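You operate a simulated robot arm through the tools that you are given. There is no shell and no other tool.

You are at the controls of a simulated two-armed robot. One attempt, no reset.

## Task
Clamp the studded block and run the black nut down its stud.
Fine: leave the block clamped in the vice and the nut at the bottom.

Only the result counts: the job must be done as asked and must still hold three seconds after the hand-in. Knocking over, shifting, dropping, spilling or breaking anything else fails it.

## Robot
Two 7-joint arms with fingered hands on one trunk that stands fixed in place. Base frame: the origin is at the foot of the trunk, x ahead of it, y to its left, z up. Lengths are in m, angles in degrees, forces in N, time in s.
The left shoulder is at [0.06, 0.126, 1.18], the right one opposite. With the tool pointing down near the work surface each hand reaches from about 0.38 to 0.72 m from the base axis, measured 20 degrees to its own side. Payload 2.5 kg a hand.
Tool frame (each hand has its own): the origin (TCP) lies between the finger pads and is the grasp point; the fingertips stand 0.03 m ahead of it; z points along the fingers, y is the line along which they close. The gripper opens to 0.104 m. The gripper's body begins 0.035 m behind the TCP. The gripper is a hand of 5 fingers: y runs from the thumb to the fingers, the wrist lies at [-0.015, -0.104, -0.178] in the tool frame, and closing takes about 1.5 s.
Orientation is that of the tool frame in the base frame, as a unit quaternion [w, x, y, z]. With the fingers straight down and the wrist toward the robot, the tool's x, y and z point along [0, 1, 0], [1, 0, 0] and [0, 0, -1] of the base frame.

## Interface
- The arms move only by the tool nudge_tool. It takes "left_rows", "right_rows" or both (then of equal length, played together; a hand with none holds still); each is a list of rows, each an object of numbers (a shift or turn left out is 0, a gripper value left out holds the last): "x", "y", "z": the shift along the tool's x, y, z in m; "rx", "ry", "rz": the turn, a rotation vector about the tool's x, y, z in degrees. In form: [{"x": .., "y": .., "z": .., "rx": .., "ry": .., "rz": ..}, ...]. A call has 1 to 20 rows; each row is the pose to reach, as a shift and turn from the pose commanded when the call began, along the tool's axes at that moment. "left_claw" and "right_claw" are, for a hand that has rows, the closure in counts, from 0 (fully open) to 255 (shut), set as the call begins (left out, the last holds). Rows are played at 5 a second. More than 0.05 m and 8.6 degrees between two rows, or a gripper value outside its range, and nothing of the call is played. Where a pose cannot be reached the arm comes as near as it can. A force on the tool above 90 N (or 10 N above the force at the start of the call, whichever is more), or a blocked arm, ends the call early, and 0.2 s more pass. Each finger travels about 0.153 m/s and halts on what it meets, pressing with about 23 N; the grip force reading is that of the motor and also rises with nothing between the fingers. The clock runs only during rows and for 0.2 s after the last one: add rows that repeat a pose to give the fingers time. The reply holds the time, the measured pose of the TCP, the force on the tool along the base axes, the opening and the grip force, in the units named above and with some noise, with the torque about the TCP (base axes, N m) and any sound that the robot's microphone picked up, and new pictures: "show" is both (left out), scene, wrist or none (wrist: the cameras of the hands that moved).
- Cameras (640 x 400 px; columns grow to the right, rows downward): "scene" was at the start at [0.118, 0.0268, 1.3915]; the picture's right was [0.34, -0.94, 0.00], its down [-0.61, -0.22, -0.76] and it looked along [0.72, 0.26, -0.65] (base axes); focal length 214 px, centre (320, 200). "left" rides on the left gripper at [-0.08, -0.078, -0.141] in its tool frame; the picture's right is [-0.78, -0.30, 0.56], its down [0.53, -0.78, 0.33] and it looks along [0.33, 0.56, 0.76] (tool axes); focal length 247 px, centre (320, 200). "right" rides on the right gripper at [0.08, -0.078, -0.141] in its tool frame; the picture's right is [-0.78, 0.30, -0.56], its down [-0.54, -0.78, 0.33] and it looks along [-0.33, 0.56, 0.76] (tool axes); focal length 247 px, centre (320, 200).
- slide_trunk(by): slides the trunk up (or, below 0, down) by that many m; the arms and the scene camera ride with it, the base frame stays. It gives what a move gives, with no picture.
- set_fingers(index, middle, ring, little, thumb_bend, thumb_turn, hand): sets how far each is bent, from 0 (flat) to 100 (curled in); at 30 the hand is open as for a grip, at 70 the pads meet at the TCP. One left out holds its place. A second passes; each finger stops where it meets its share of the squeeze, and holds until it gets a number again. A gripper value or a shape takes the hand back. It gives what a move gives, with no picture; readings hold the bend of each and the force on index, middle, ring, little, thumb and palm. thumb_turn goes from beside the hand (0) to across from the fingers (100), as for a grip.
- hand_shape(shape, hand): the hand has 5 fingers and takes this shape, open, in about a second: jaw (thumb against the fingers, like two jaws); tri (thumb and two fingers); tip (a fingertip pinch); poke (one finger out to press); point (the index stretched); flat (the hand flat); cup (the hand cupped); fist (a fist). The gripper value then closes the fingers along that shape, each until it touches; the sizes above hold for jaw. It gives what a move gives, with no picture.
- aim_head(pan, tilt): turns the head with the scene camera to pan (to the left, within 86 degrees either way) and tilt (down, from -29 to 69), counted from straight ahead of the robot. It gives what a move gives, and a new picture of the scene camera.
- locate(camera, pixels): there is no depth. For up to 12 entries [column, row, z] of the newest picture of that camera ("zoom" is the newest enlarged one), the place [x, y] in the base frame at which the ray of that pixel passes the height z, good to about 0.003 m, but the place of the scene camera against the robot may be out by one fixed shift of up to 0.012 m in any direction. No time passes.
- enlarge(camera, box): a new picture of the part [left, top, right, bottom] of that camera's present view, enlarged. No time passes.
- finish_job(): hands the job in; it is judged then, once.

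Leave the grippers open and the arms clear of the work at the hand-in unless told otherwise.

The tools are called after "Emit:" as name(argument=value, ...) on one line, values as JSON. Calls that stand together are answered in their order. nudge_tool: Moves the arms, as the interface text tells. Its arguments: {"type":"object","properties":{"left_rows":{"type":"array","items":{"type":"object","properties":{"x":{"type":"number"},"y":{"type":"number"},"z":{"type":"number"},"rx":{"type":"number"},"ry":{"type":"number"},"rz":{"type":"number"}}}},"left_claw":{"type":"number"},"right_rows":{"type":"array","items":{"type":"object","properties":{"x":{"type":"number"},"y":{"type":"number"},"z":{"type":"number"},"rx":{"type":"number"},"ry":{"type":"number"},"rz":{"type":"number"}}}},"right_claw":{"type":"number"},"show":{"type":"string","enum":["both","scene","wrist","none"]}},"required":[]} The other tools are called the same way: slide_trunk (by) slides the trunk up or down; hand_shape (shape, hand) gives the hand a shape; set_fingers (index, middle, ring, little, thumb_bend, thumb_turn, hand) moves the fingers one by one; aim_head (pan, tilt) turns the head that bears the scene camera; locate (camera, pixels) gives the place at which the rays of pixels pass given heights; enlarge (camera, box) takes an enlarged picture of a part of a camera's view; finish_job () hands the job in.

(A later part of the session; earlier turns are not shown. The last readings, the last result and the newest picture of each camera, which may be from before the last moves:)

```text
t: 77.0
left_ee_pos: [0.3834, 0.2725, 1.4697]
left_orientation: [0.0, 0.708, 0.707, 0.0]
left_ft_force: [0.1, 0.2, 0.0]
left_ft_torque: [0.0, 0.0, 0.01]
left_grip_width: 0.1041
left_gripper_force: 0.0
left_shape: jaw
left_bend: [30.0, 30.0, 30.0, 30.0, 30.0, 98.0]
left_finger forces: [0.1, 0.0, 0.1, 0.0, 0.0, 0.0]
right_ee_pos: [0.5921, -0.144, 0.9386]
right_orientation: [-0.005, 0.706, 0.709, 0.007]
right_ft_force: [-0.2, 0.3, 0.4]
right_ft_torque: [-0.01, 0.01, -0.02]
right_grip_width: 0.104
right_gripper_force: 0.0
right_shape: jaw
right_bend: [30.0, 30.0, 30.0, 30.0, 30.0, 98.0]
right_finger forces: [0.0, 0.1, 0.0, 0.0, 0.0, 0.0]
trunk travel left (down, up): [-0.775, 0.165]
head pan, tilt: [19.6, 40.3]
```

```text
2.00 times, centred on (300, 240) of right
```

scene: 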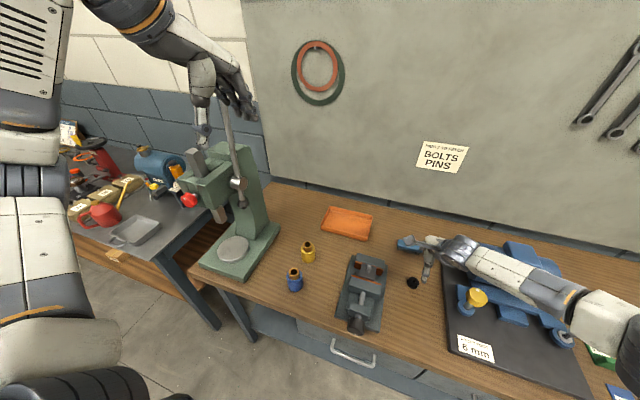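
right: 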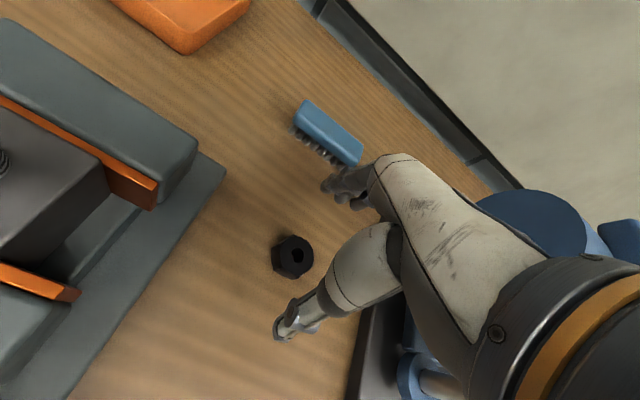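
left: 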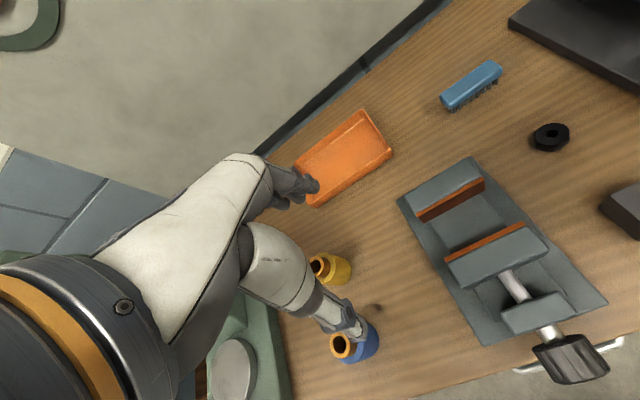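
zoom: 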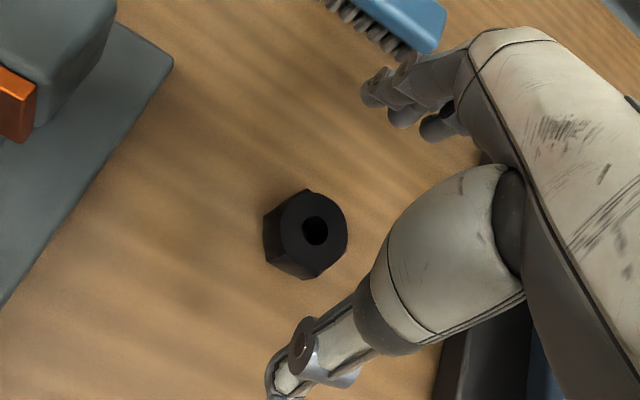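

Emit:
locate(camera="right", pixels=[[296.5, 255, 0.878], [296.5, 255, 0.882], [296.5, 255, 0.886], [296.5, 255, 0.89]])

```text
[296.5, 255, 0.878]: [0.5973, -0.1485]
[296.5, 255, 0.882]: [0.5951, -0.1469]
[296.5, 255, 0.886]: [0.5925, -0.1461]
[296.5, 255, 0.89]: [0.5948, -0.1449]
```

The nut centre is near (0.593, -0.147), practically under the TCP. I'll lower to TCP z≈0.902 so the fingertips just clear the table.

Emit:
nudge_tool(right_rows=[{"y": 0.001, "z": 0.015}, {"y": 0.001, "z": 0.03}, {"y": 0.001, "z": 0.036}, {"y": 0.001, "z": 0.036}], show="wrist")

Emit:
enlarge(camera="right", box=[220, 140, 380, 340])

```text
t: 78.0
left_ee_pos: [0.384, 0.2717, 1.4678]
left_orientation: [0.0, 0.708, 0.707, -0.001]
left_ft_force: [-0.6, 0.1, -0.5]
left_ft_torque: [0.01, -0.03, -0.01]
left_grip_width: 0.1036
left_gripper_force: 0.0
left_shape: jaw
left_bend: [30.0, 30.0, 30.0, 30.0, 30.0, 98.0]
left_finger forces: [0.1, 0.0, 0.1, 0.1, 0.0, 0.0]
right_ee_pos: [0.5934, -0.1457, 0.9035]
right_orientation: [-0.006, 0.706, 0.708, 0.005]
right_ft_force: [0.4, -0.4, 0.1]
right_ft_torque: [-0.01, 0.01, -0.03]
right_grip_width: 0.1037
right_gripper_force: 0.0
right_shape: jaw
right_bend: [30.0, 30.0, 30.0, 30.0, 30.0, 98.0]
right_finger forces: [0.0, 0.1, 0.1, 0.0, 0.1, 0.0]
trunk travel left (down, up): [-0.775, 0.165]
head pan, tilt: [19.6, 40.3]
```

right: 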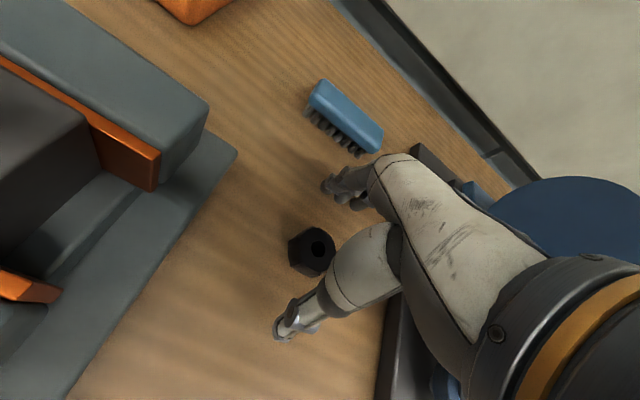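

```text
2.00 times, centred on (300, 240) of right
```

zoom: 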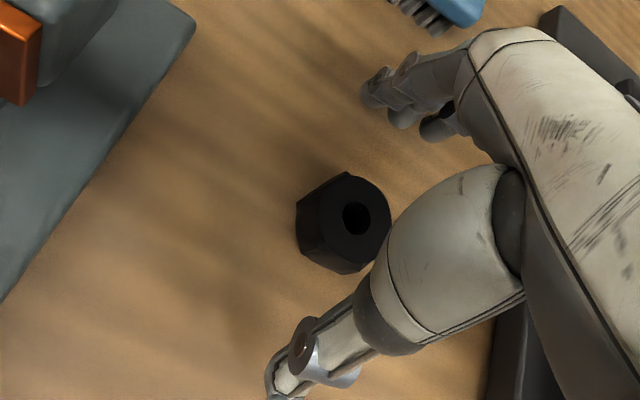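

The nut lies right where the grip will close. I'll close fully on it.

Emit:
nudge_tool(right_rows=[{"z": 0}, {"z": 0}, {"z": 0}, {"z": 0}, {"z": 0}, {"z": 0}, {"z": 0}, {"z": 0}], right_claw=255, show="wrist")

Emit:
enlarge(camera="right", box=[220, 140, 380, 340])

```text
t: 79.8
left_ee_pos: [0.3835, 0.2731, 1.4681]
left_orientation: [0.0, 0.707, 0.707, -0.001]
left_ft_force: [-0.1, -0.3, 0.0]
left_ft_torque: [-0.02, 0.0, 0.01]
left_grip_width: 0.1039
left_gripper_force: 0.1
left_shape: jaw
left_bend: [30.0, 30.0, 30.0, 30.0, 30.0, 98.0]
left_finger forces: [0.0, 0.0, 0.0, 0.0, 0.0, 0.0]
right_ee_pos: [0.5938, -0.1441, 0.9014]
right_orientation: [-0.005, 0.706, 0.708, 0.005]
right_ft_force: [-0.9, -0.6, -0.4]
right_ft_torque: [0.0, 0.04, 0.02]
right_grip_width: 0.0317
right_gripper_force: 23.4
right_shape: jaw
right_bend: [74.0, 50.0, 56.0, 53.0, 75.0, 100.0]
right_finger forces: [10.0, 8.0, 0.0, 0.0, 17.8, 0.0]
trunk travel left (down, up): [-0.775, 0.165]
head pan, tilt: [19.6, 40.3]
```

right: 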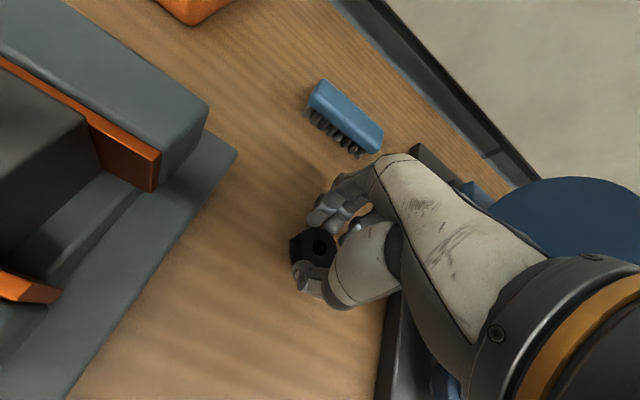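

```text
2.00 times, centred on (300, 240) of right
```

zoom: 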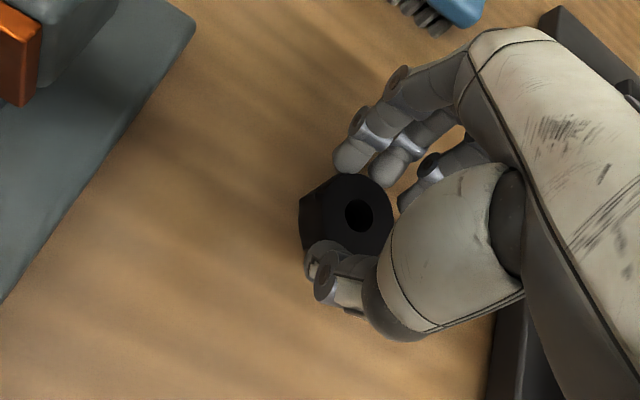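

Gripped: width 31.7 mm, with the nut held between index and middle (18 N) and thumb (18 N). I'll lift and confirm.

Emit:
nudge_tool(right_rows=[{"z": -0.01}, {"z": -0.03}, {"z": -0.06}, {"z": -0.06}], show="wrist")

Emit:
enlarge(camera="right", box=[270, 180, 370, 310])

```text
t: 80.8
left_ee_pos: [0.3832, 0.2734, 1.4683]
left_orientation: [0.0, 0.707, 0.707, 0.0]
left_ft_force: [-0.9, 0.0, 0.1]
left_ft_torque: [0.01, 0.01, -0.02]
left_grip_width: 0.1037
left_gripper_force: 0.0
left_shape: jaw
left_bend: [30.0, 30.0, 30.0, 30.0, 30.0, 98.0]
left_finger forces: [0.0, 0.0, 0.1, 0.1, 0.0, 0.0]
right_ee_pos: [0.5952, -0.1465, 0.9615]
right_orientation: [-0.005, 0.706, 0.708, 0.006]
right_ft_force: [-0.2, -0.9, -1.8]
right_ft_torque: [0.0, -0.02, 0.04]
right_grip_width: 0.0318
right_gripper_force: 23.1
right_shape: jaw
right_bend: [74.0, 50.0, 56.0, 53.0, 75.0, 100.0]
right_finger forces: [9.9, 7.8, 0.1, 0.0, 16.6, 0.0]
trunk travel left (down, up): [-0.775, 0.165]
head pan, tilt: [19.6, 40.3]
```

right: 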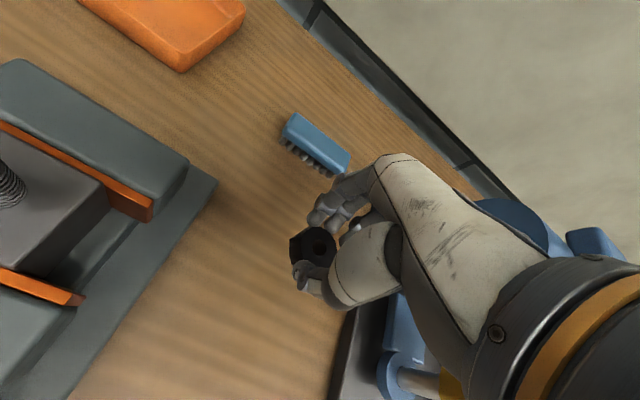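

```text
3.08 times, centred on (320, 245) of right
```

zoom: 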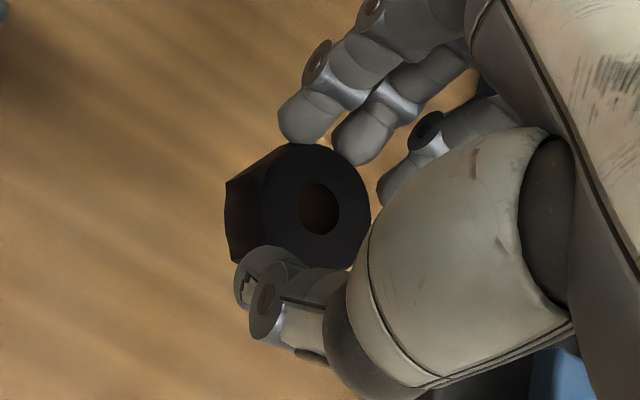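

The nut is held level, with its hole at (319.4, 247.6) in the picture. Now I'll raise to 1.08 and carry it toward the stud, then refine the stud's position from closer.

Emit:
nudge_tool(right_rows=[{"z": -0.04}, {"z": -0.08}, {"z": -0.12}, {"z": -0.12, "x": 0.04, "y": -0.015}, {"z": -0.12, "x": 0.08, "y": -0.03}, {"z": -0.12, "x": 0.12, "y": -0.045}, {"z": -0.12, "x": 0.155, "y": -0.058}, {"z": -0.12, "x": 0.155, "y": -0.058}], show="both")

Emit:
enlarge(camera="right", box=[200, 200, 340, 340])

```text
t: 82.6
left_ee_pos: [0.3838, 0.2712, 1.4689]
left_orientation: [0.0, 0.707, 0.707, -0.001]
left_ft_force: [-0.8, -0.7, 0.8]
left_ft_torque: [0.03, 0.01, -0.01]
left_grip_width: 0.1036
left_gripper_force: 0.1
left_shape: jaw
left_bend: [30.0, 30.0, 30.0, 30.0, 30.0, 98.0]
left_finger forces: [0.0, 0.1, 0.1, 0.0, 0.1, 0.0]
right_ee_pos: [0.5354, 0.0092, 1.0848]
right_orientation: [-0.006, 0.705, 0.709, 0.006]
right_ft_force: [0.9, -0.1, -1.5]
right_ft_torque: [0.02, 0.02, 0.0]
right_grip_width: 0.0317
right_gripper_force: 22.7
right_shape: jaw
right_bend: [74.0, 50.0, 56.0, 53.0, 75.0, 100.0]
right_finger forces: [9.7, 7.7, 0.0, 0.0, 15.0, 0.0]
trunk travel left (down, up): [-0.775, 0.165]
head pan, tilt: [19.6, 40.3]
```

scene: 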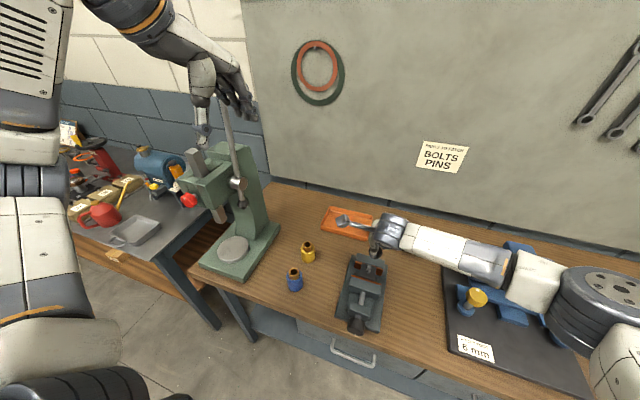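
right: 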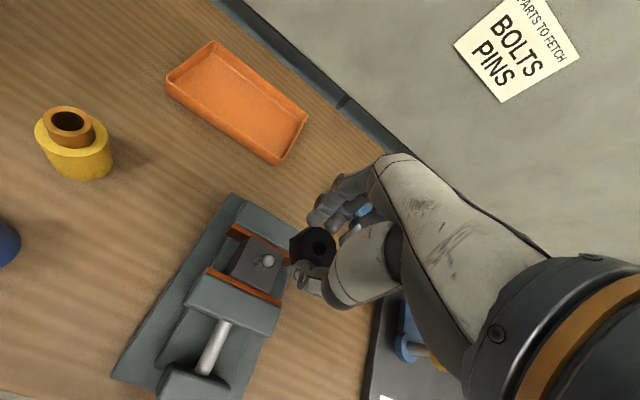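

```text
2.86 times, centred on (270, 270) of right
```

zoom: 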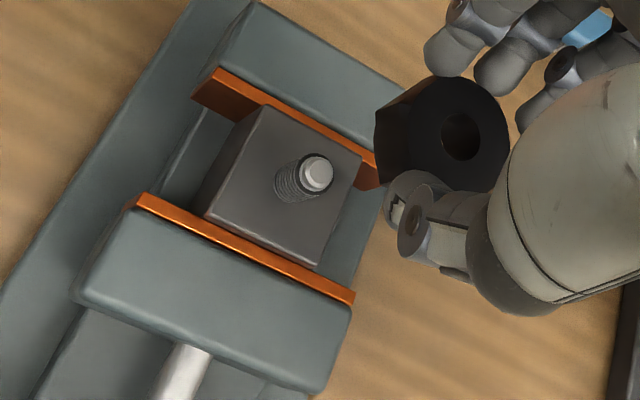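

Next I'll compare the stud tip at (268.6, 260.9) with the nut hole at (319.4, 247.6) using the locator.

Emit:
locate(camera="right", pixels=[[268.6, 260.9, 0.976], [268.6, 260.9, 0.972], [268.6, 260.9, 0.98], [319.4, 247.6, 1.065], [319.4, 247.6, 1.062], [319.4, 247.6, 1.068]])

```text
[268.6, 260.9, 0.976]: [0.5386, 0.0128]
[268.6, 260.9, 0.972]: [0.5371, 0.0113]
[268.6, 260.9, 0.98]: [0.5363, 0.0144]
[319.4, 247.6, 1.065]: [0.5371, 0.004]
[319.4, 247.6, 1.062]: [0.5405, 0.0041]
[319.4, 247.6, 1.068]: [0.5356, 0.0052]
```

Both estimates agree the nut needs to go about +y by 5 mm or so. First I'll find the reachable yaw start here by turning to -56 (counter-clockwise) at this height.

Emit:
nudge_tool(right_rows=[{"x": 0.003, "rz": -8}, {"x": 0.005, "rz": -16}, {"x": 0.005, "rz": -24}, {"x": 0.005, "rz": -32}, {"x": 0.005, "rz": -40}, {"x": 0.005, "rz": -48}, {"x": 0.005, "rz": -56}, {"x": 0.005, "rz": -56}], show="both")

```text
t: 84.4
left_ee_pos: [0.3832, 0.2725, 1.4687]
left_orientation: [0.0, 0.708, 0.707, 0.0]
left_ft_force: [-0.6, 0.4, -0.8]
left_ft_torque: [0.0, -0.01, 0.0]
left_grip_width: 0.1037
left_gripper_force: 0.1
left_shape: jaw
left_bend: [30.0, 30.0, 30.0, 30.0, 30.0, 98.0]
left_finger forces: [0.0, 0.0, 0.1, 0.0, 0.0, 0.0]
right_ee_pos: [0.5355, 0.0124, 1.085]
right_orientation: [-0.002, 0.357, 0.934, 0.007]
right_ft_force: [-0.8, -0.5, -0.1]
right_ft_torque: [0.03, 0.0, 0.02]
right_grip_width: 0.0235
right_gripper_force: 23.3
right_shape: jaw
right_bend: [75.0, 57.0, 56.0, 53.0, 85.0, 100.0]
right_finger forces: [0.0, 0.1, 0.0, 0.0, 0.0, 0.0]
right hand out of reach, approached as far as the arm can: row 7, 8
trunk travel left (down, up): [-0.775, 0.165]
head pan, tilt: [19.6, 40.3]
```

scene: 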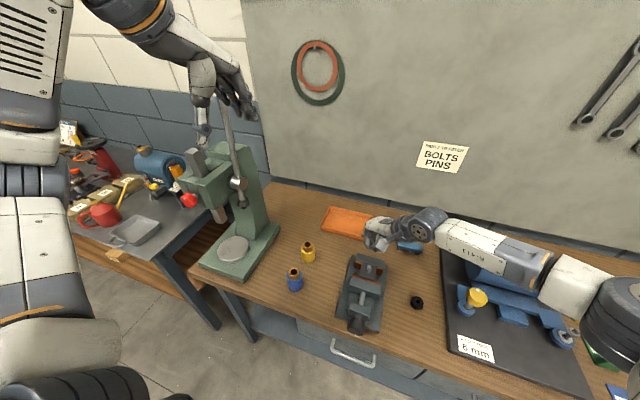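
right: 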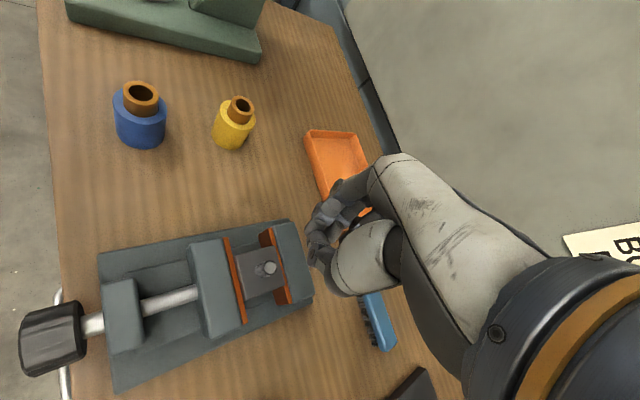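

The nut slipped out: the finger forces read 0, and a black part now lies on the table at (417,302) in the scene view. I'll look there.

Emit:
enlarge(camera="scene", box=[390, 270, 450, 330])

Emit:
locate(camera="scene", pixels=[[417, 302, 0.875], [380, 290, 0.94], [353, 258, 0.94]])

```text
6.67 times, centred on (420, 300) of scene
```

zoom: 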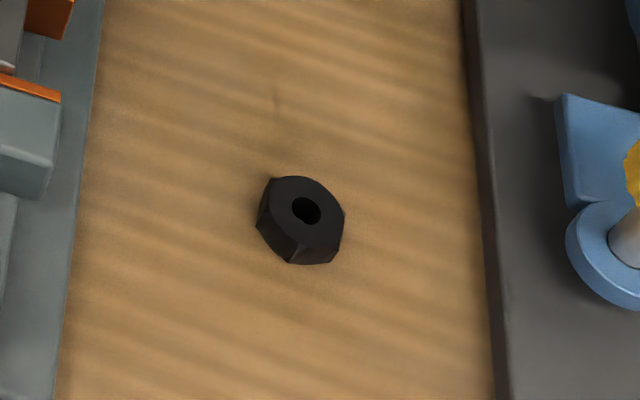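

```text
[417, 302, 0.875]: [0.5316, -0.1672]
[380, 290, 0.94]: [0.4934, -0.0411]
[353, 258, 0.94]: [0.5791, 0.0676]
```

The nut landed flat on the table near (0.53, -0.16), so it can be regrasped. The fingertips had caught only its top edge, so this time I'll grip lower. I'll open the hand and go above it in the natural orientation.

Emit:
nudge_tool(right_rows=[{"x": -0.016, "y": -0.019, "rz": 7}, {"x": -0.032, "y": -0.038, "rz": 14}, {"x": -0.048, "y": -0.057, "rz": 21}, {"x": -0.064, "y": -0.076, "rz": 28}, {"x": -0.08, "y": -0.095, "rz": 35, "z": 0.01}, {"x": -0.096, "y": -0.114, "rz": 42, "z": 0.03}, {"x": -0.1106, "y": -0.1318, "rz": 48, "z": 0.055}, {"x": -0.1106, "y": -0.1318, "rz": 48, "z": 0.055}], right_claw=0, show="wrist")

Emit:
enlarge(camera="right", box=[220, 180, 340, 300])

```text
t: 86.2
left_ee_pos: [0.3832, 0.2735, 1.4685]
left_orientation: [0.001, 0.707, 0.707, 0.0]
left_ft_force: [1.4, 0.3, 0.3]
left_ft_torque: [-0.02, -0.01, 0.01]
left_grip_width: 0.1039
left_gripper_force: 0.1
left_shape: jaw
left_bend: [30.0, 30.0, 30.0, 30.0, 30.0, 98.0]
left_finger forces: [0.0, 0.1, 0.0, 0.0, 0.0, 0.1]
right_ee_pos: [0.5301, -0.1574, 1.0283]
right_orientation: [-0.005, 0.706, 0.708, 0.006]
right_ft_force: [0.2, 0.0, 0.4]
right_ft_torque: [-0.02, 0.02, 0.0]
right_grip_width: 0.1038
right_gripper_force: 0.0
right_shape: jaw
right_bend: [30.0, 30.0, 30.0, 30.0, 30.0, 98.0]
right_finger forces: [0.1, 0.1, 0.1, 0.1, 0.1, 0.0]
trunk travel left (down, up): [-0.775, 0.165]
head pan, tilt: [19.6, 40.3]
```

right: 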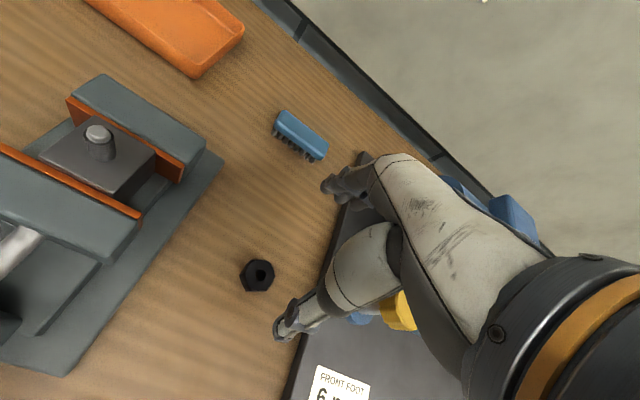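

```text
3.33 times, centred on (280, 240) of right
```

zoom: 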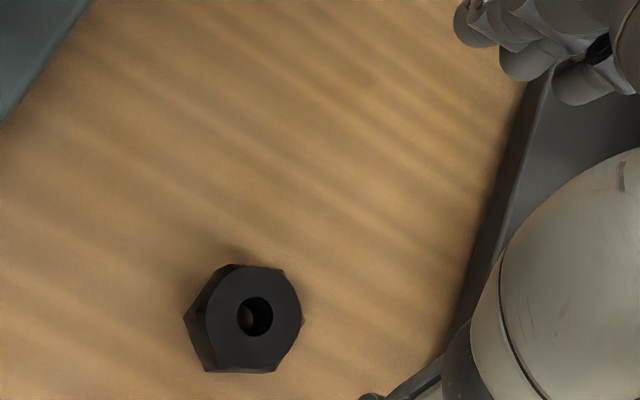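

Emit:
enlarge(camera="right", box=[233, 250, 283, 300])

```text
8.00 times, centred on (258, 275) of right
```

zoom: 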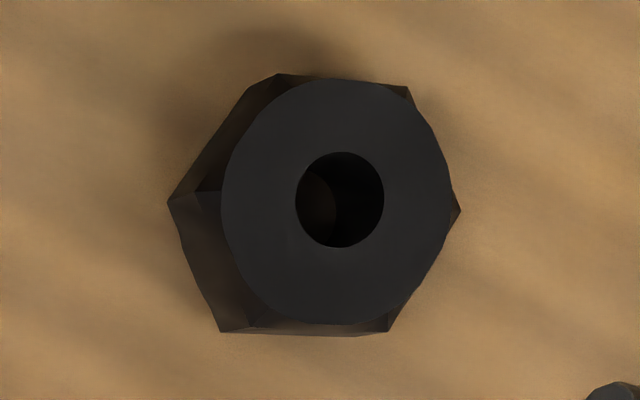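

Emit:
locate(camera="zoom", pixels=[[340, 200, 0.882], [278, 74, 0.872], [408, 88, 0.876], [461, 210, 0.876], [388, 328, 0.876], [252, 325, 0.876], [197, 192, 0.876], [168, 202, 0.865], [221, 331, 0.865], [385, 333, 0.868]])

```text
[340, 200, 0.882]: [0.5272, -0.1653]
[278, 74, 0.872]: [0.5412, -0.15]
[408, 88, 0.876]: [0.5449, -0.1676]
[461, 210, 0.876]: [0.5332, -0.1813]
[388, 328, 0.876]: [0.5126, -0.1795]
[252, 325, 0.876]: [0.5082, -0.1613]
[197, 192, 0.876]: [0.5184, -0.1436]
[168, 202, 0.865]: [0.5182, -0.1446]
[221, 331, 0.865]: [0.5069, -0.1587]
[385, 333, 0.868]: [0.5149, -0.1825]
```

The nut's flats face about 19° (base). The black plate's edge must stay clear of my ring and little fingers, so I'll check it.

Emit:
locate(camera="right", pixels=[[328, 240, 0.88], [316, 285, 0.88], [340, 200, 0.88], [300, 345, 0.88]])

```text
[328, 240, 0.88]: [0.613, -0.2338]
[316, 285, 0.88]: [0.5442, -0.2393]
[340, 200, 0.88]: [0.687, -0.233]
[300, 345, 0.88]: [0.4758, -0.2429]
```

The plate edge is at y≈-0.236, which is clear. I'll turn to rz -19, centre over the nut, and lower to z≈0.935.

Emit:
nudge_tool(right_rows=[{"x": -0.003, "y": -0.0015, "rz": -8, "z": 0.02}, {"x": -0.0066, "y": -0.003, "rz": -16, "z": 0.045}, {"x": -0.0066, "y": -0.003, "rz": -19, "z": 0.07}, {"x": -0.0066, "y": -0.003, "rz": -19, "z": 0.093}, {"x": -0.0066, "y": -0.003, "rz": -19, "z": 0.093}], show="wrist")

Emit:
enlarge(camera="right", box=[260, 210, 340, 290])

```text
t: 87.4
left_ee_pos: [0.3839, 0.2732, 1.4681]
left_orientation: [0.0, 0.707, 0.707, 0.0]
left_ft_force: [0.0, 0.2, 0.2]
left_ft_torque: [-0.02, -0.02, -0.02]
left_grip_width: 0.1036
left_gripper_force: 0.0
left_shape: jaw
left_bend: [30.0, 30.0, 30.0, 30.0, 30.0, 98.0]
left_finger forces: [0.1, 0.1, 0.1, 0.1, 0.0, 0.1]
right_ee_pos: [0.5276, -0.1609, 0.934]
right_orientation: [-0.005, 0.579, 0.815, 0.007]
right_ft_force: [-0.4, -0.5, -0.5]
right_ft_torque: [-0.02, 0.0, 0.0]
right_grip_width: 0.1039
right_gripper_force: 0.1
right_shape: jaw
right_bend: [30.0, 30.0, 30.0, 30.0, 30.0, 98.0]
right_finger forces: [0.0, 0.0, 0.1, 0.0, 0.1, 0.0]
trunk travel left (down, up): [-0.775, 0.165]
head pan, tilt: [19.6, 40.3]
```

right: 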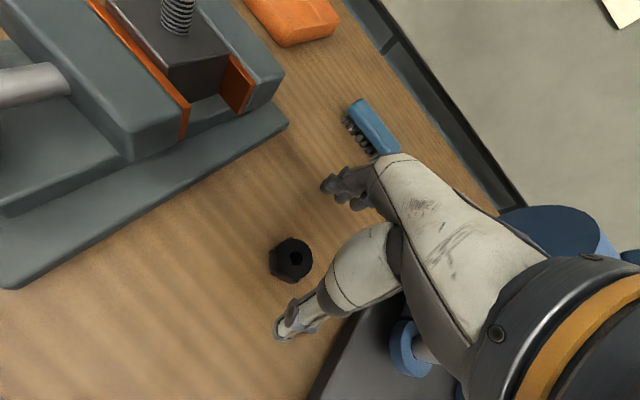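

```text
5.00 times, centred on (300, 250) of right
```

zoom: 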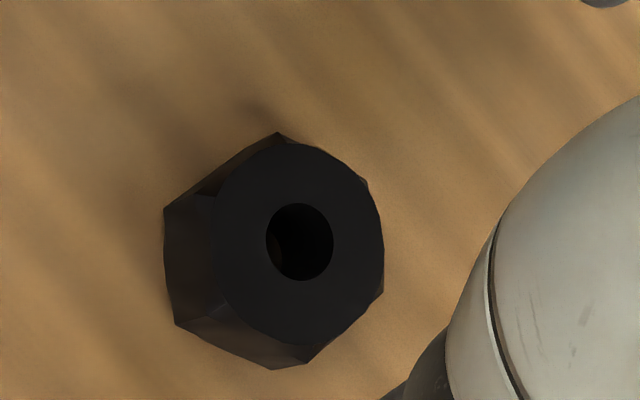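

The alignment matches the earlier good one. The nut centre sits about 3–4 mm off in tool x and y. I'll correct that, half-close to count 110, and then lower.

Emit:
nudge_tool(right_rows=[{"x": -0.003, "y": -0.004}, {"x": -0.003, "y": -0.004}, {"x": -0.003, "y": -0.004}, {"x": -0.003, "y": -0.004}, {"x": -0.003, "y": -0.004, "z": 0.015}, {"x": -0.003, "y": -0.004, "z": 0.028}, {"x": -0.003, "y": -0.004, "z": 0.028}], right_claw=110, show="wrist")

Emit:
enlarge(camera="right", box=[250, 180, 370, 320])

```text
t: 89.0
left_ee_pos: [0.3834, 0.2728, 1.467]
left_orientation: [0.0, 0.707, 0.707, 0.0]
left_ft_force: [-0.7, 1.1, -0.4]
left_ft_torque: [0.0, 0.03, 0.02]
left_grip_width: 0.1036
left_gripper_force: 0.0
left_shape: jaw
left_bend: [30.0, 30.0, 30.0, 30.0, 30.0, 98.0]
left_finger forces: [0.0, 0.1, 0.1, 0.1, 0.1, 0.1]
right_ee_pos: [0.5227, -0.1636, 0.9066]
right_orientation: [-0.004, 0.58, 0.815, 0.006]
right_ft_force: [0.7, 0.7, 0.2]
right_ft_torque: [0.02, 0.01, -0.02]
right_grip_width: 0.0596
right_gripper_force: 0.1
right_shape: jaw
right_bend: [74.0, 42.0, 38.0, 43.0, 66.0, 100.0]
right_finger forces: [0.0, 0.0, 0.1, 0.1, 0.0, 0.0]
trunk travel left (down, up): [-0.775, 0.165]
head pan, tilt: [19.6, 40.3]
```

right: 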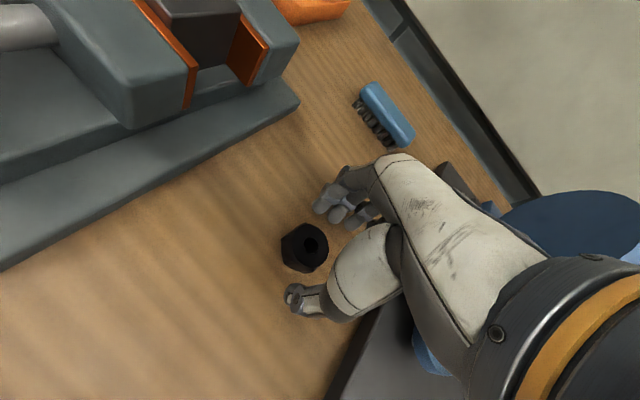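

```text
2.86 times, centred on (310, 250) of right
```

zoom: 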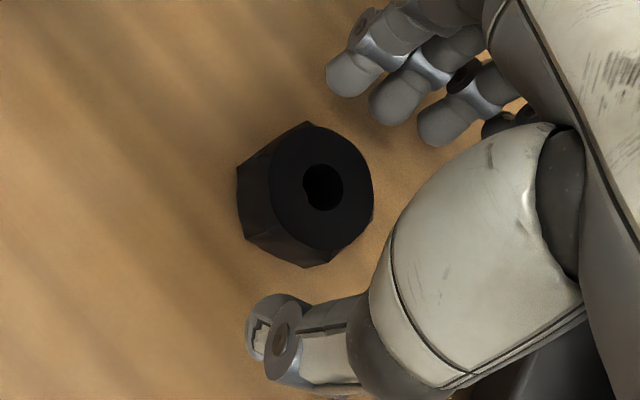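

There's clearance all round. I'll lower further, to TCP z≈0.891, watching for table contact.

Emit:
nudge_tool(right_rows=[{"z": 0.005}, {"z": 0.01}, {"z": 0.0155}, {"z": 0.0155}], show="wrist")

Emit:
enlarge(camera="right", box=[250, 180, 370, 320])

```text
t: 90.0
left_ee_pos: [0.3834, 0.2735, 1.469]
left_orientation: [0.0, 0.708, 0.707, 0.0]
left_ft_force: [-0.3, -0.3, -0.7]
left_ft_torque: [0.05, -0.02, -0.01]
left_grip_width: 0.1035
left_gripper_force: 0.0
left_shape: jaw
left_bend: [30.0, 30.0, 30.0, 30.0, 30.0, 98.0]
left_finger forces: [0.0, 0.1, 0.0, 0.0, 0.0, 0.0]
right_ee_pos: [0.5249, -0.165, 0.8911]
right_orientation: [-0.004, 0.58, 0.815, 0.008]
right_ft_force: [-0.1, 0.7, 1.8]
right_ft_torque: [0.03, -0.02, 0.04]
right_grip_width: 0.0592
right_gripper_force: 0.0
right_shape: jaw
right_bend: [74.0, 42.0, 38.0, 43.0, 66.0, 100.0]
right_finger forces: [0.0, 1.1, 0.1, 0.0, 0.6, 0.0]
trunk travel left (down, up): [-0.775, 0.165]
head pan, tilt: [19.6, 40.3]
```

right: 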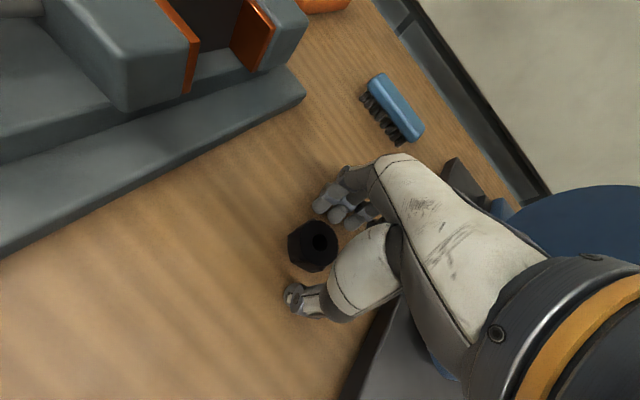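

```text
2.86 times, centred on (310, 250) of right
```

zoom: 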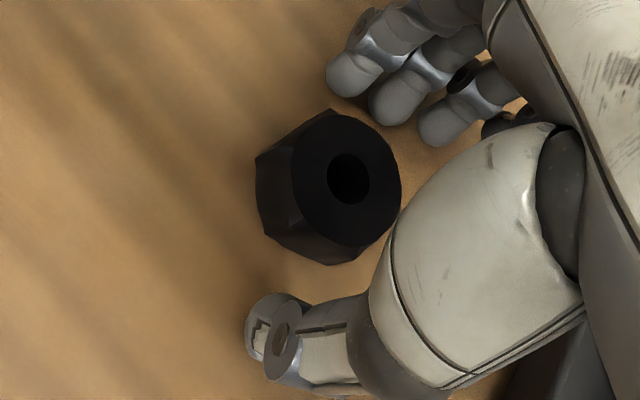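

The fingertips just graze the table (1–2 N). I'll raise 1.5 mm and close on the nut.

Emit:
nudge_tool(right_rows=[{"z": -0.0015}, {"z": -0.0015}, {"z": -0.0015}, {"z": -0.0015}, {"z": -0.0015}, {"z": -0.0015}, {"z": -0.0015}], right_claw=255, show="wrist")

Emit:
enlarge(camera="right", box=[260, 180, 370, 310])

```text
t: 91.6
left_ee_pos: [0.3834, 0.2742, 1.469]
left_orientation: [-0.001, 0.707, 0.708, 0.0]
left_ft_force: [-1.0, -0.4, 0.6]
left_ft_torque: [0.01, 0.03, 0.0]
left_grip_width: 0.1038
left_gripper_force: 0.0
left_shape: jaw
left_bend: [30.0, 30.0, 30.0, 30.0, 30.0, 98.0]
left_finger forces: [0.0, 0.0, 0.1, 0.0, 0.0, 0.0]
right_ee_pos: [0.5246, -0.1651, 0.8923]
right_orientation: [-0.005, 0.579, 0.815, 0.006]
right_ft_force: [0.2, -0.7, 0.7]
right_ft_torque: [0.01, -0.01, 0.01]
right_grip_width: 0.0337
right_gripper_force: 23.2
right_shape: jaw
right_bend: [73.0, 52.0, 59.0, 55.0, 74.0, 100.0]
right_finger forces: [15.7, 3.1, 0.1, 0.0, 19.6, 0.1]
trunk travel left (down, up): [-0.775, 0.165]
head pan, tilt: [19.6, 40.3]
```

right: 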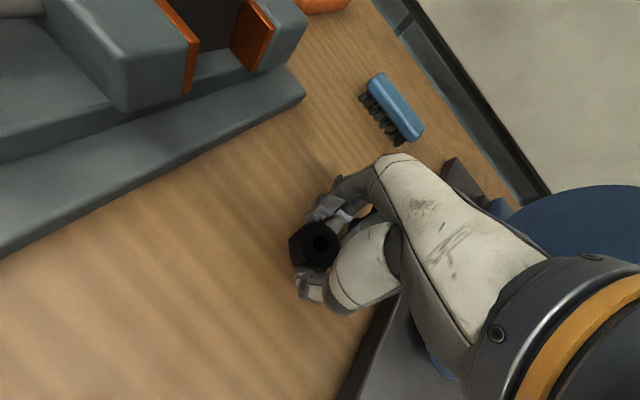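

```text
3.08 times, centred on (315, 245) of right
```

zoom: 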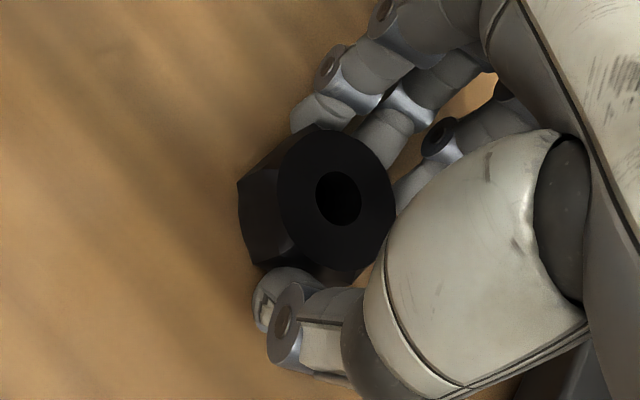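

It's a deeper grip this time (width 33.7 mm; index 15.7, middle 3, thumb 19.6 N). I'll lift gently and check that it stays.

Emit:
nudge_tool(right_rows=[{"z": -0.01}, {"z": -0.02}, {"z": -0.035}, {"z": -0.05}, {"z": -0.05}, {"z": -0.05}, {"z": -0.05}, {"z": -0.05}], show="wrist")

Emit:
enlarge(camera="right", box=[260, 180, 370, 310])

```text
t: 93.4
left_ee_pos: [0.3844, 0.2735, 1.4687]
left_orientation: [0.001, 0.707, 0.707, 0.0]
left_ft_force: [0.3, 0.6, 0.1]
left_ft_torque: [0.0, -0.01, 0.01]
left_grip_width: 0.1035
left_gripper_force: 0.0
left_shape: jaw
left_bend: [30.0, 30.0, 30.0, 30.0, 30.0, 98.0]
left_finger forces: [0.0, 0.0, 0.0, 0.1, 0.0, 0.0]
right_ee_pos: [0.5238, -0.1672, 0.9405]
right_orientation: [-0.004, 0.579, 0.815, 0.006]
right_ft_force: [-0.3, 0.0, -1.0]
right_ft_torque: [0.0, 0.01, 0.03]
right_grip_width: 0.0335
right_gripper_force: 22.9
right_shape: jaw
right_bend: [73.0, 52.0, 59.0, 55.0, 74.0, 100.0]
right_finger forces: [14.9, 3.7, 0.1, 0.0, 19.3, 0.1]
trunk travel left (down, up): [-0.775, 0.165]
head pan, tilt: [19.6, 40.3]
```

right: 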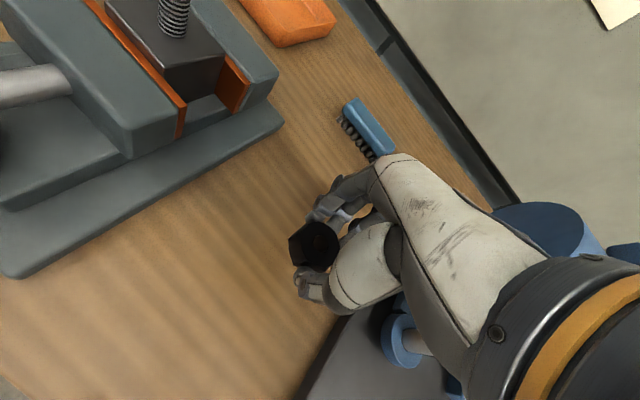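

```text
3.08 times, centred on (315, 245) of right
```

zoom: 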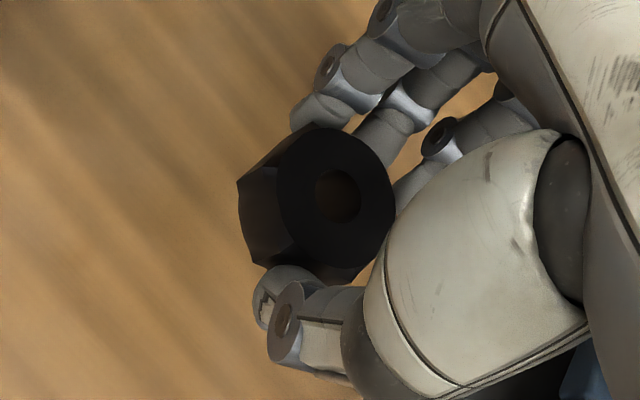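

The hold is steady, and the nut axis coincides with the TCP within about 1 mm. Next I'll raise it, carry it to the stud at (0.5375, 0.0125), and turn to yaw -48 on the way, in gentle steps.

Emit:
nudge_tool(right_rows=[{"z": -0.03}, {"z": -0.06}, {"z": -0.09}, {"z": -0.1, "x": 0.02, "y": 0.009, "rz": -4}, {"z": -0.1, "x": 0.047, "y": 0.02, "rz": -8}, {"z": -0.1, "x": 0.075, "y": 0.032, "rz": -12}, {"z": -0.1, "x": 0.103, "y": 0.044, "rz": -16}, {"z": -0.1, "x": 0.13, "y": 0.056, "rz": -20}, {"z": -0.1, "x": 0.15, "y": 0.065, "rz": -24}, {"z": -0.1, "x": 0.164, "y": 0.071, "rz": -27}, {"z": -0.1, "x": 0.164, "y": 0.071, "rz": -27}], show="both")

Emit:
enlarge(camera="right", box=[230, 180, 370, 320])

```text
t: 95.8
left_ee_pos: [0.3832, 0.2731, 1.4681]
left_orientation: [0.0, 0.707, 0.707, 0.001]
left_ft_force: [-0.5, 0.5, -0.5]
left_ft_torque: [0.01, -0.01, -0.01]
left_grip_width: 0.1039
left_gripper_force: 0.1
left_shape: jaw
left_bend: [30.0, 30.0, 30.0, 30.0, 30.0, 98.0]
left_finger forces: [0.0, 0.0, 0.0, 0.0, 0.0, 0.0]
right_ee_pos: [0.5389, 0.01, 1.043]
right_orientation: [-0.003, 0.373, 0.928, 0.008]
right_ft_force: [0.9, -0.5, -1.4]
right_ft_torque: [0.01, 0.03, 0.01]
right_grip_width: 0.0333
right_gripper_force: 23.1
right_shape: jaw
right_bend: [73.0, 52.0, 59.0, 55.0, 74.0, 100.0]
right_finger forces: [14.9, 3.9, 0.0, 0.1, 19.3, 0.0]
trunk travel left (down, up): [-0.775, 0.165]
head pan, tilt: [19.6, 40.3]
```

scene: 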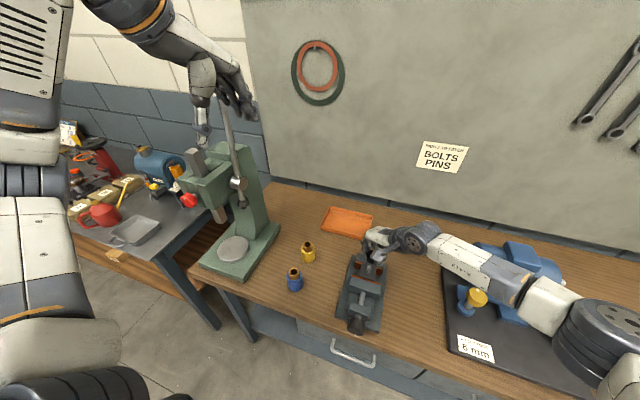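
right: 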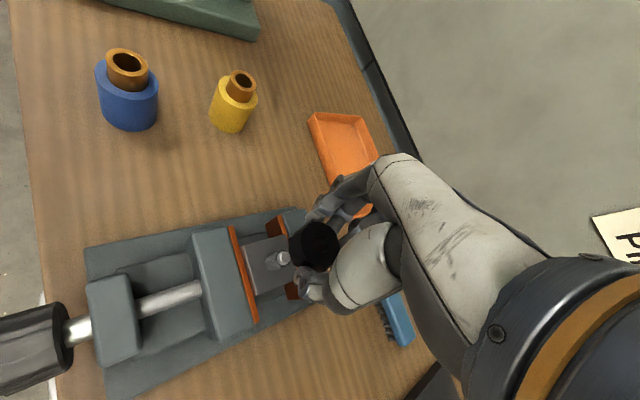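

```text
2.86 times, centred on (300, 250) of right
```

zoom: 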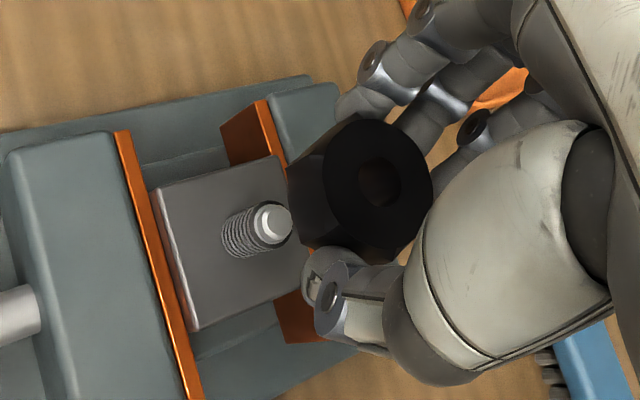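

The nut hole is at (321, 243) and the stud tip at (283.6, 258.7). I'll measure both with the locator from this picture.

Emit:
locate(camera="right", pixels=[[283.6, 258.7, 0.976], [283.6, 258.7, 0.974], [283.6, 258.7, 0.978], [321, 243, 1.033], [321, 243, 1.031], [321, 243, 1.035], [283.6, 258.7, 0.975], [283.6, 258.7, 0.977], [321, 243, 1.032], [321, 243, 1.034]])

```text
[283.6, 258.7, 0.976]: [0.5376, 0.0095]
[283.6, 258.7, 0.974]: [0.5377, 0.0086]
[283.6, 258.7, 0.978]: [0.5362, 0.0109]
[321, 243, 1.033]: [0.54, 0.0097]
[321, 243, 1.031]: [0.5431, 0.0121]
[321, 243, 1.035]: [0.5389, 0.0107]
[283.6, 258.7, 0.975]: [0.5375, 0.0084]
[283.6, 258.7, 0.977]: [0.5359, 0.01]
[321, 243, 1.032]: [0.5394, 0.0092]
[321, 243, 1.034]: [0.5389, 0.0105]
```

I'll take a second view from another yaw (+60° from here) to triangulate, hovering in place. This also tests the grip.

Emit:
nudge_tool(right_rows=[{"rz": 6}, {"rz": 12}, {"rz": 18}, {"rz": 24}, {"rz": 30}, {"rz": 36}, {"rz": 42}, {"rz": 48}, {"rz": 54}, {"rz": 60}, {"rz": 66}, {"rz": 72}, {"rz": 78}, {"rz": 84}, {"rz": 90}, {"rz": 90}], show="wrist")

Emit:
enlarge(camera="right", box=[230, 180, 370, 320])

```text
t: 99.2
left_ee_pos: [0.3838, 0.273, 1.4679]
left_orientation: [0.0, 0.707, 0.707, 0.0]
left_ft_force: [0.3, -0.3, -0.7]
left_ft_torque: [-0.03, -0.01, 0.02]
left_grip_width: 0.1039
left_gripper_force: 0.0
left_shape: jaw
left_bend: [30.0, 30.0, 30.0, 30.0, 30.0, 98.0]
left_finger forces: [0.0, 0.1, 0.0, 0.0, 0.1, 0.0]
right_ee_pos: [0.5373, 0.0104, 1.0438]
right_orientation: [-0.007, 0.92, 0.392, 0.003]
right_ft_force: [0.5, -0.1, -1.4]
right_ft_torque: [-0.03, 0.02, 0.02]
right_grip_width: 0.0332
right_gripper_force: 22.7
right_shape: jaw
right_bend: [73.0, 52.0, 59.0, 55.0, 74.0, 100.0]
right_finger forces: [15.0, 3.9, 0.0, 0.0, 19.1, 0.1]
trunk travel left (down, up): [-0.775, 0.165]
head pan, tilt: [19.6, 40.3]
```

right: 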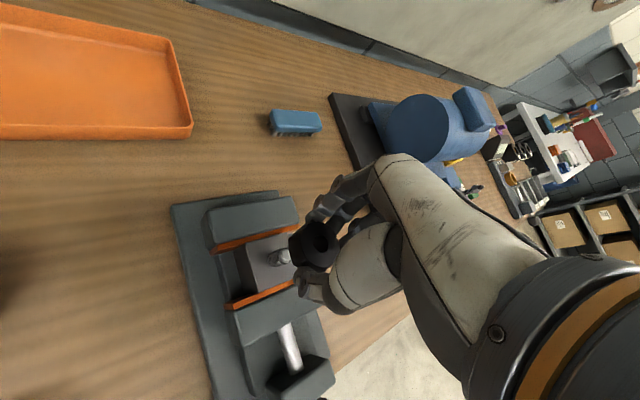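

```text
2.86 times, centred on (300, 250) of right
```

zoom: 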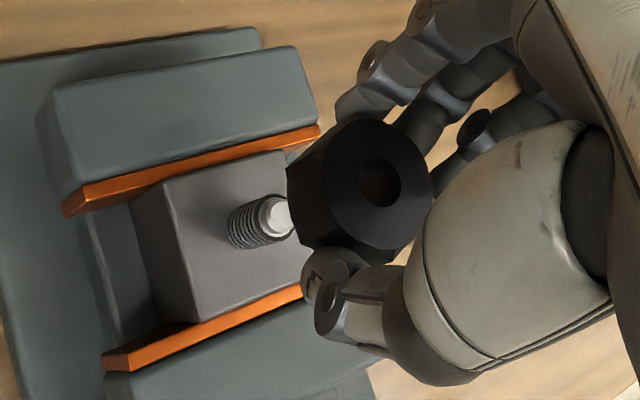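

The grip held through the 90° turn. Comparing the two views, the nut must shift about (+0.5, -2.6) mm in base. I'll go back to yaw -46 with that correction and descend to just above the stud.

Emit:
nudge_tool(right_rows=[{"x": -0.0015, "y": 0.0022, "rz": -6}, {"x": -0.0015, "y": 0.0022, "rz": -12}, {"x": -0.0015, "y": 0.0022, "rz": -18}, {"x": -0.0015, "y": 0.0022, "rz": -24}, {"x": -0.0015, "y": 0.0022, "rz": -30}, {"x": -0.0015, "y": 0.0022, "rz": -36}, {"x": -0.0015, "y": 0.0022, "rz": -42}, {"x": -0.0015, "y": 0.0022, "rz": -48}, {"x": -0.0015, "y": 0.0022, "rz": -54}, {"x": -0.0015, "y": 0.0022, "rz": -60}, {"x": -0.0015, "y": 0.0022, "rz": -66}, {"x": -0.0015, "y": 0.0022, "rz": -72}, {"x": -0.0015, "y": 0.0022, "rz": -78}, {"x": -0.0015, "y": 0.0022, "rz": -84}, {"x": -0.0015, "y": 0.0022, "rz": -90}, {"x": -0.0015, "y": 0.0022, "rz": -90, "z": 0.015}, {"x": -0.0015, "y": 0.0022, "rz": -90, "z": 0.025}, {"x": -0.0015, "y": 0.0022, "rz": -90, "z": 0.025}], show="both")

Emit:
enlarge(camera="right", box=[230, 180, 370, 320])

Emit:
enlarge(camera="scene", box=[340, 240, 400, 300])

```text
t: 103.0
left_ee_pos: [0.3841, 0.2723, 1.4687]
left_orientation: [0.0, 0.708, 0.706, -0.001]
left_ft_force: [0.5, 0.3, 0.2]
left_ft_torque: [-0.02, 0.01, 0.01]
left_grip_width: 0.1037
left_gripper_force: 0.0
left_shape: jaw
left_bend: [30.0, 30.0, 30.0, 30.0, 30.0, 98.0]
left_finger forces: [0.0, 0.0, 0.1, 0.1, 0.1, 0.0]
right_ee_pos: [0.5383, 0.0074, 1.0184]
right_orientation: [-0.003, 0.373, 0.928, 0.008]
right_ft_force: [-0.2, 0.3, -1.2]
right_ft_torque: [0.01, -0.03, -0.02]
right_grip_width: 0.0333
right_gripper_force: 22.9
right_shape: jaw
right_bend: [73.0, 52.0, 59.0, 55.0, 74.0, 100.0]
right_finger forces: [15.0, 3.7, 0.0, 0.0, 19.2, 0.0]
trunk travel left (down, up): [-0.775, 0.165]
head pan, tilt: [19.6, 40.3]
```

scene: 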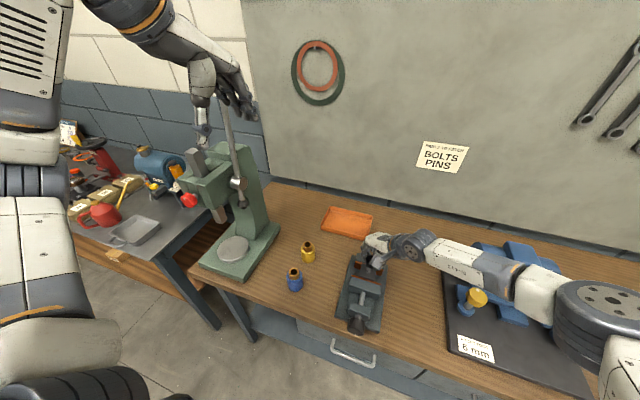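
right: 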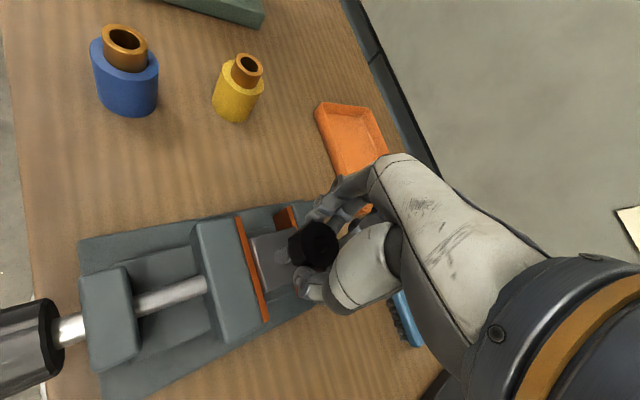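

```text
2.86 times, centred on (300, 250) of right
```

zoom: 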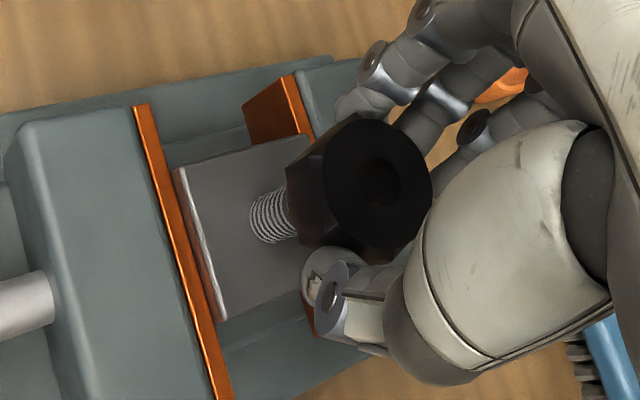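

```text
6.67 times, centred on (370, 270) of scene
```

zoom: 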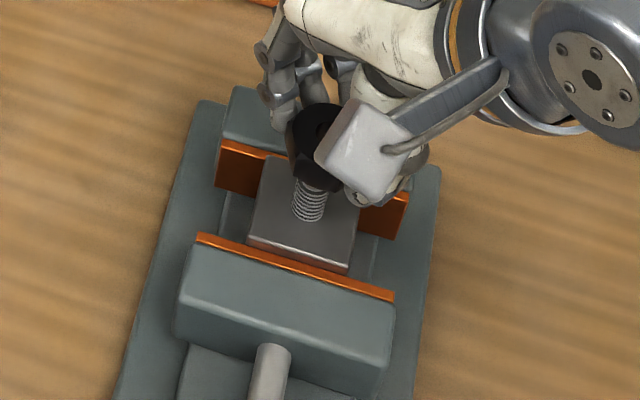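

The stud's axis lines up with the nut's axis in both views. I'll descend in small steps to feel the contact.

Emit:
nudge_tool(right_rows=[{"z": 0.004}, {"z": 0.008}, {"z": 0.01}, {"z": 0.01}], show="none")

```text
t: 104.0
left_ee_pos: [0.3847, 0.2722, 1.4682]
left_orientation: [0.0, 0.707, 0.707, 0.0]
left_ft_force: [-0.7, 0.6, -0.3]
left_ft_torque: [0.0, 0.0, 0.0]
left_grip_width: 0.1036
left_gripper_force: 0.0
left_shape: jaw
left_bend: [30.0, 30.0, 30.0, 30.0, 30.0, 98.0]
left_finger forces: [0.0, 0.0, 0.0, 0.1, 0.1, 0.0]
right_ee_pos: [0.5366, 0.0074, 1.0084]
right_orientation: [-0.003, 0.373, 0.928, 0.007]
right_ft_force: [-0.7, -0.2, -1.8]
right_ft_torque: [0.02, -0.02, -0.02]
right_grip_width: 0.0332
right_gripper_force: 23.2
right_shape: jaw
right_bend: [73.0, 52.0, 59.0, 55.0, 74.0, 100.0]
right_finger forces: [15.0, 4.0, 0.0, 0.1, 19.2, 0.0]
trunk travel left (down, up): [-0.775, 0.165]
head pan, tilt: [19.6, 40.3]
```

No contact yet at TCP 1.008. I'll continue down.

Emit:
nudge_tool(right_rows=[{"z": 0.003}, {"z": 0.006}, {"z": 0.006}], show="none")

```text
t: 104.8
left_ee_pos: [0.3833, 0.2727, 1.4677]
left_orientation: [0.0, 0.707, 0.707, 0.001]
left_ft_force: [0.1, -0.1, 0.4]
left_ft_torque: [0.02, 0.01, 0.0]
left_grip_width: 0.1039
left_gripper_force: 0.0
left_shape: jaw
left_bend: [30.0, 30.0, 30.0, 30.0, 30.0, 98.0]
left_finger forces: [0.1, 0.0, 0.0, 0.0, 0.1, 0.0]
right_ee_pos: [0.5376, 0.0078, 1.0038]
right_orientation: [-0.002, 0.372, 0.928, 0.008]
right_ft_force: [0.2, 2.3, 3.3]
right_ft_torque: [0.11, 0.03, 0.01]
right_grip_width: 0.033
right_gripper_force: 23.2
right_shape: jaw
right_bend: [73.0, 52.0, 59.0, 55.0, 74.0, 100.0]
right_finger forces: [16.8, 4.0, 0.0, 0.0, 19.4, 0.1]
trunk travel left (down, up): [-0.775, 0.165]
head pan, tilt: [19.6, 40.3]
```

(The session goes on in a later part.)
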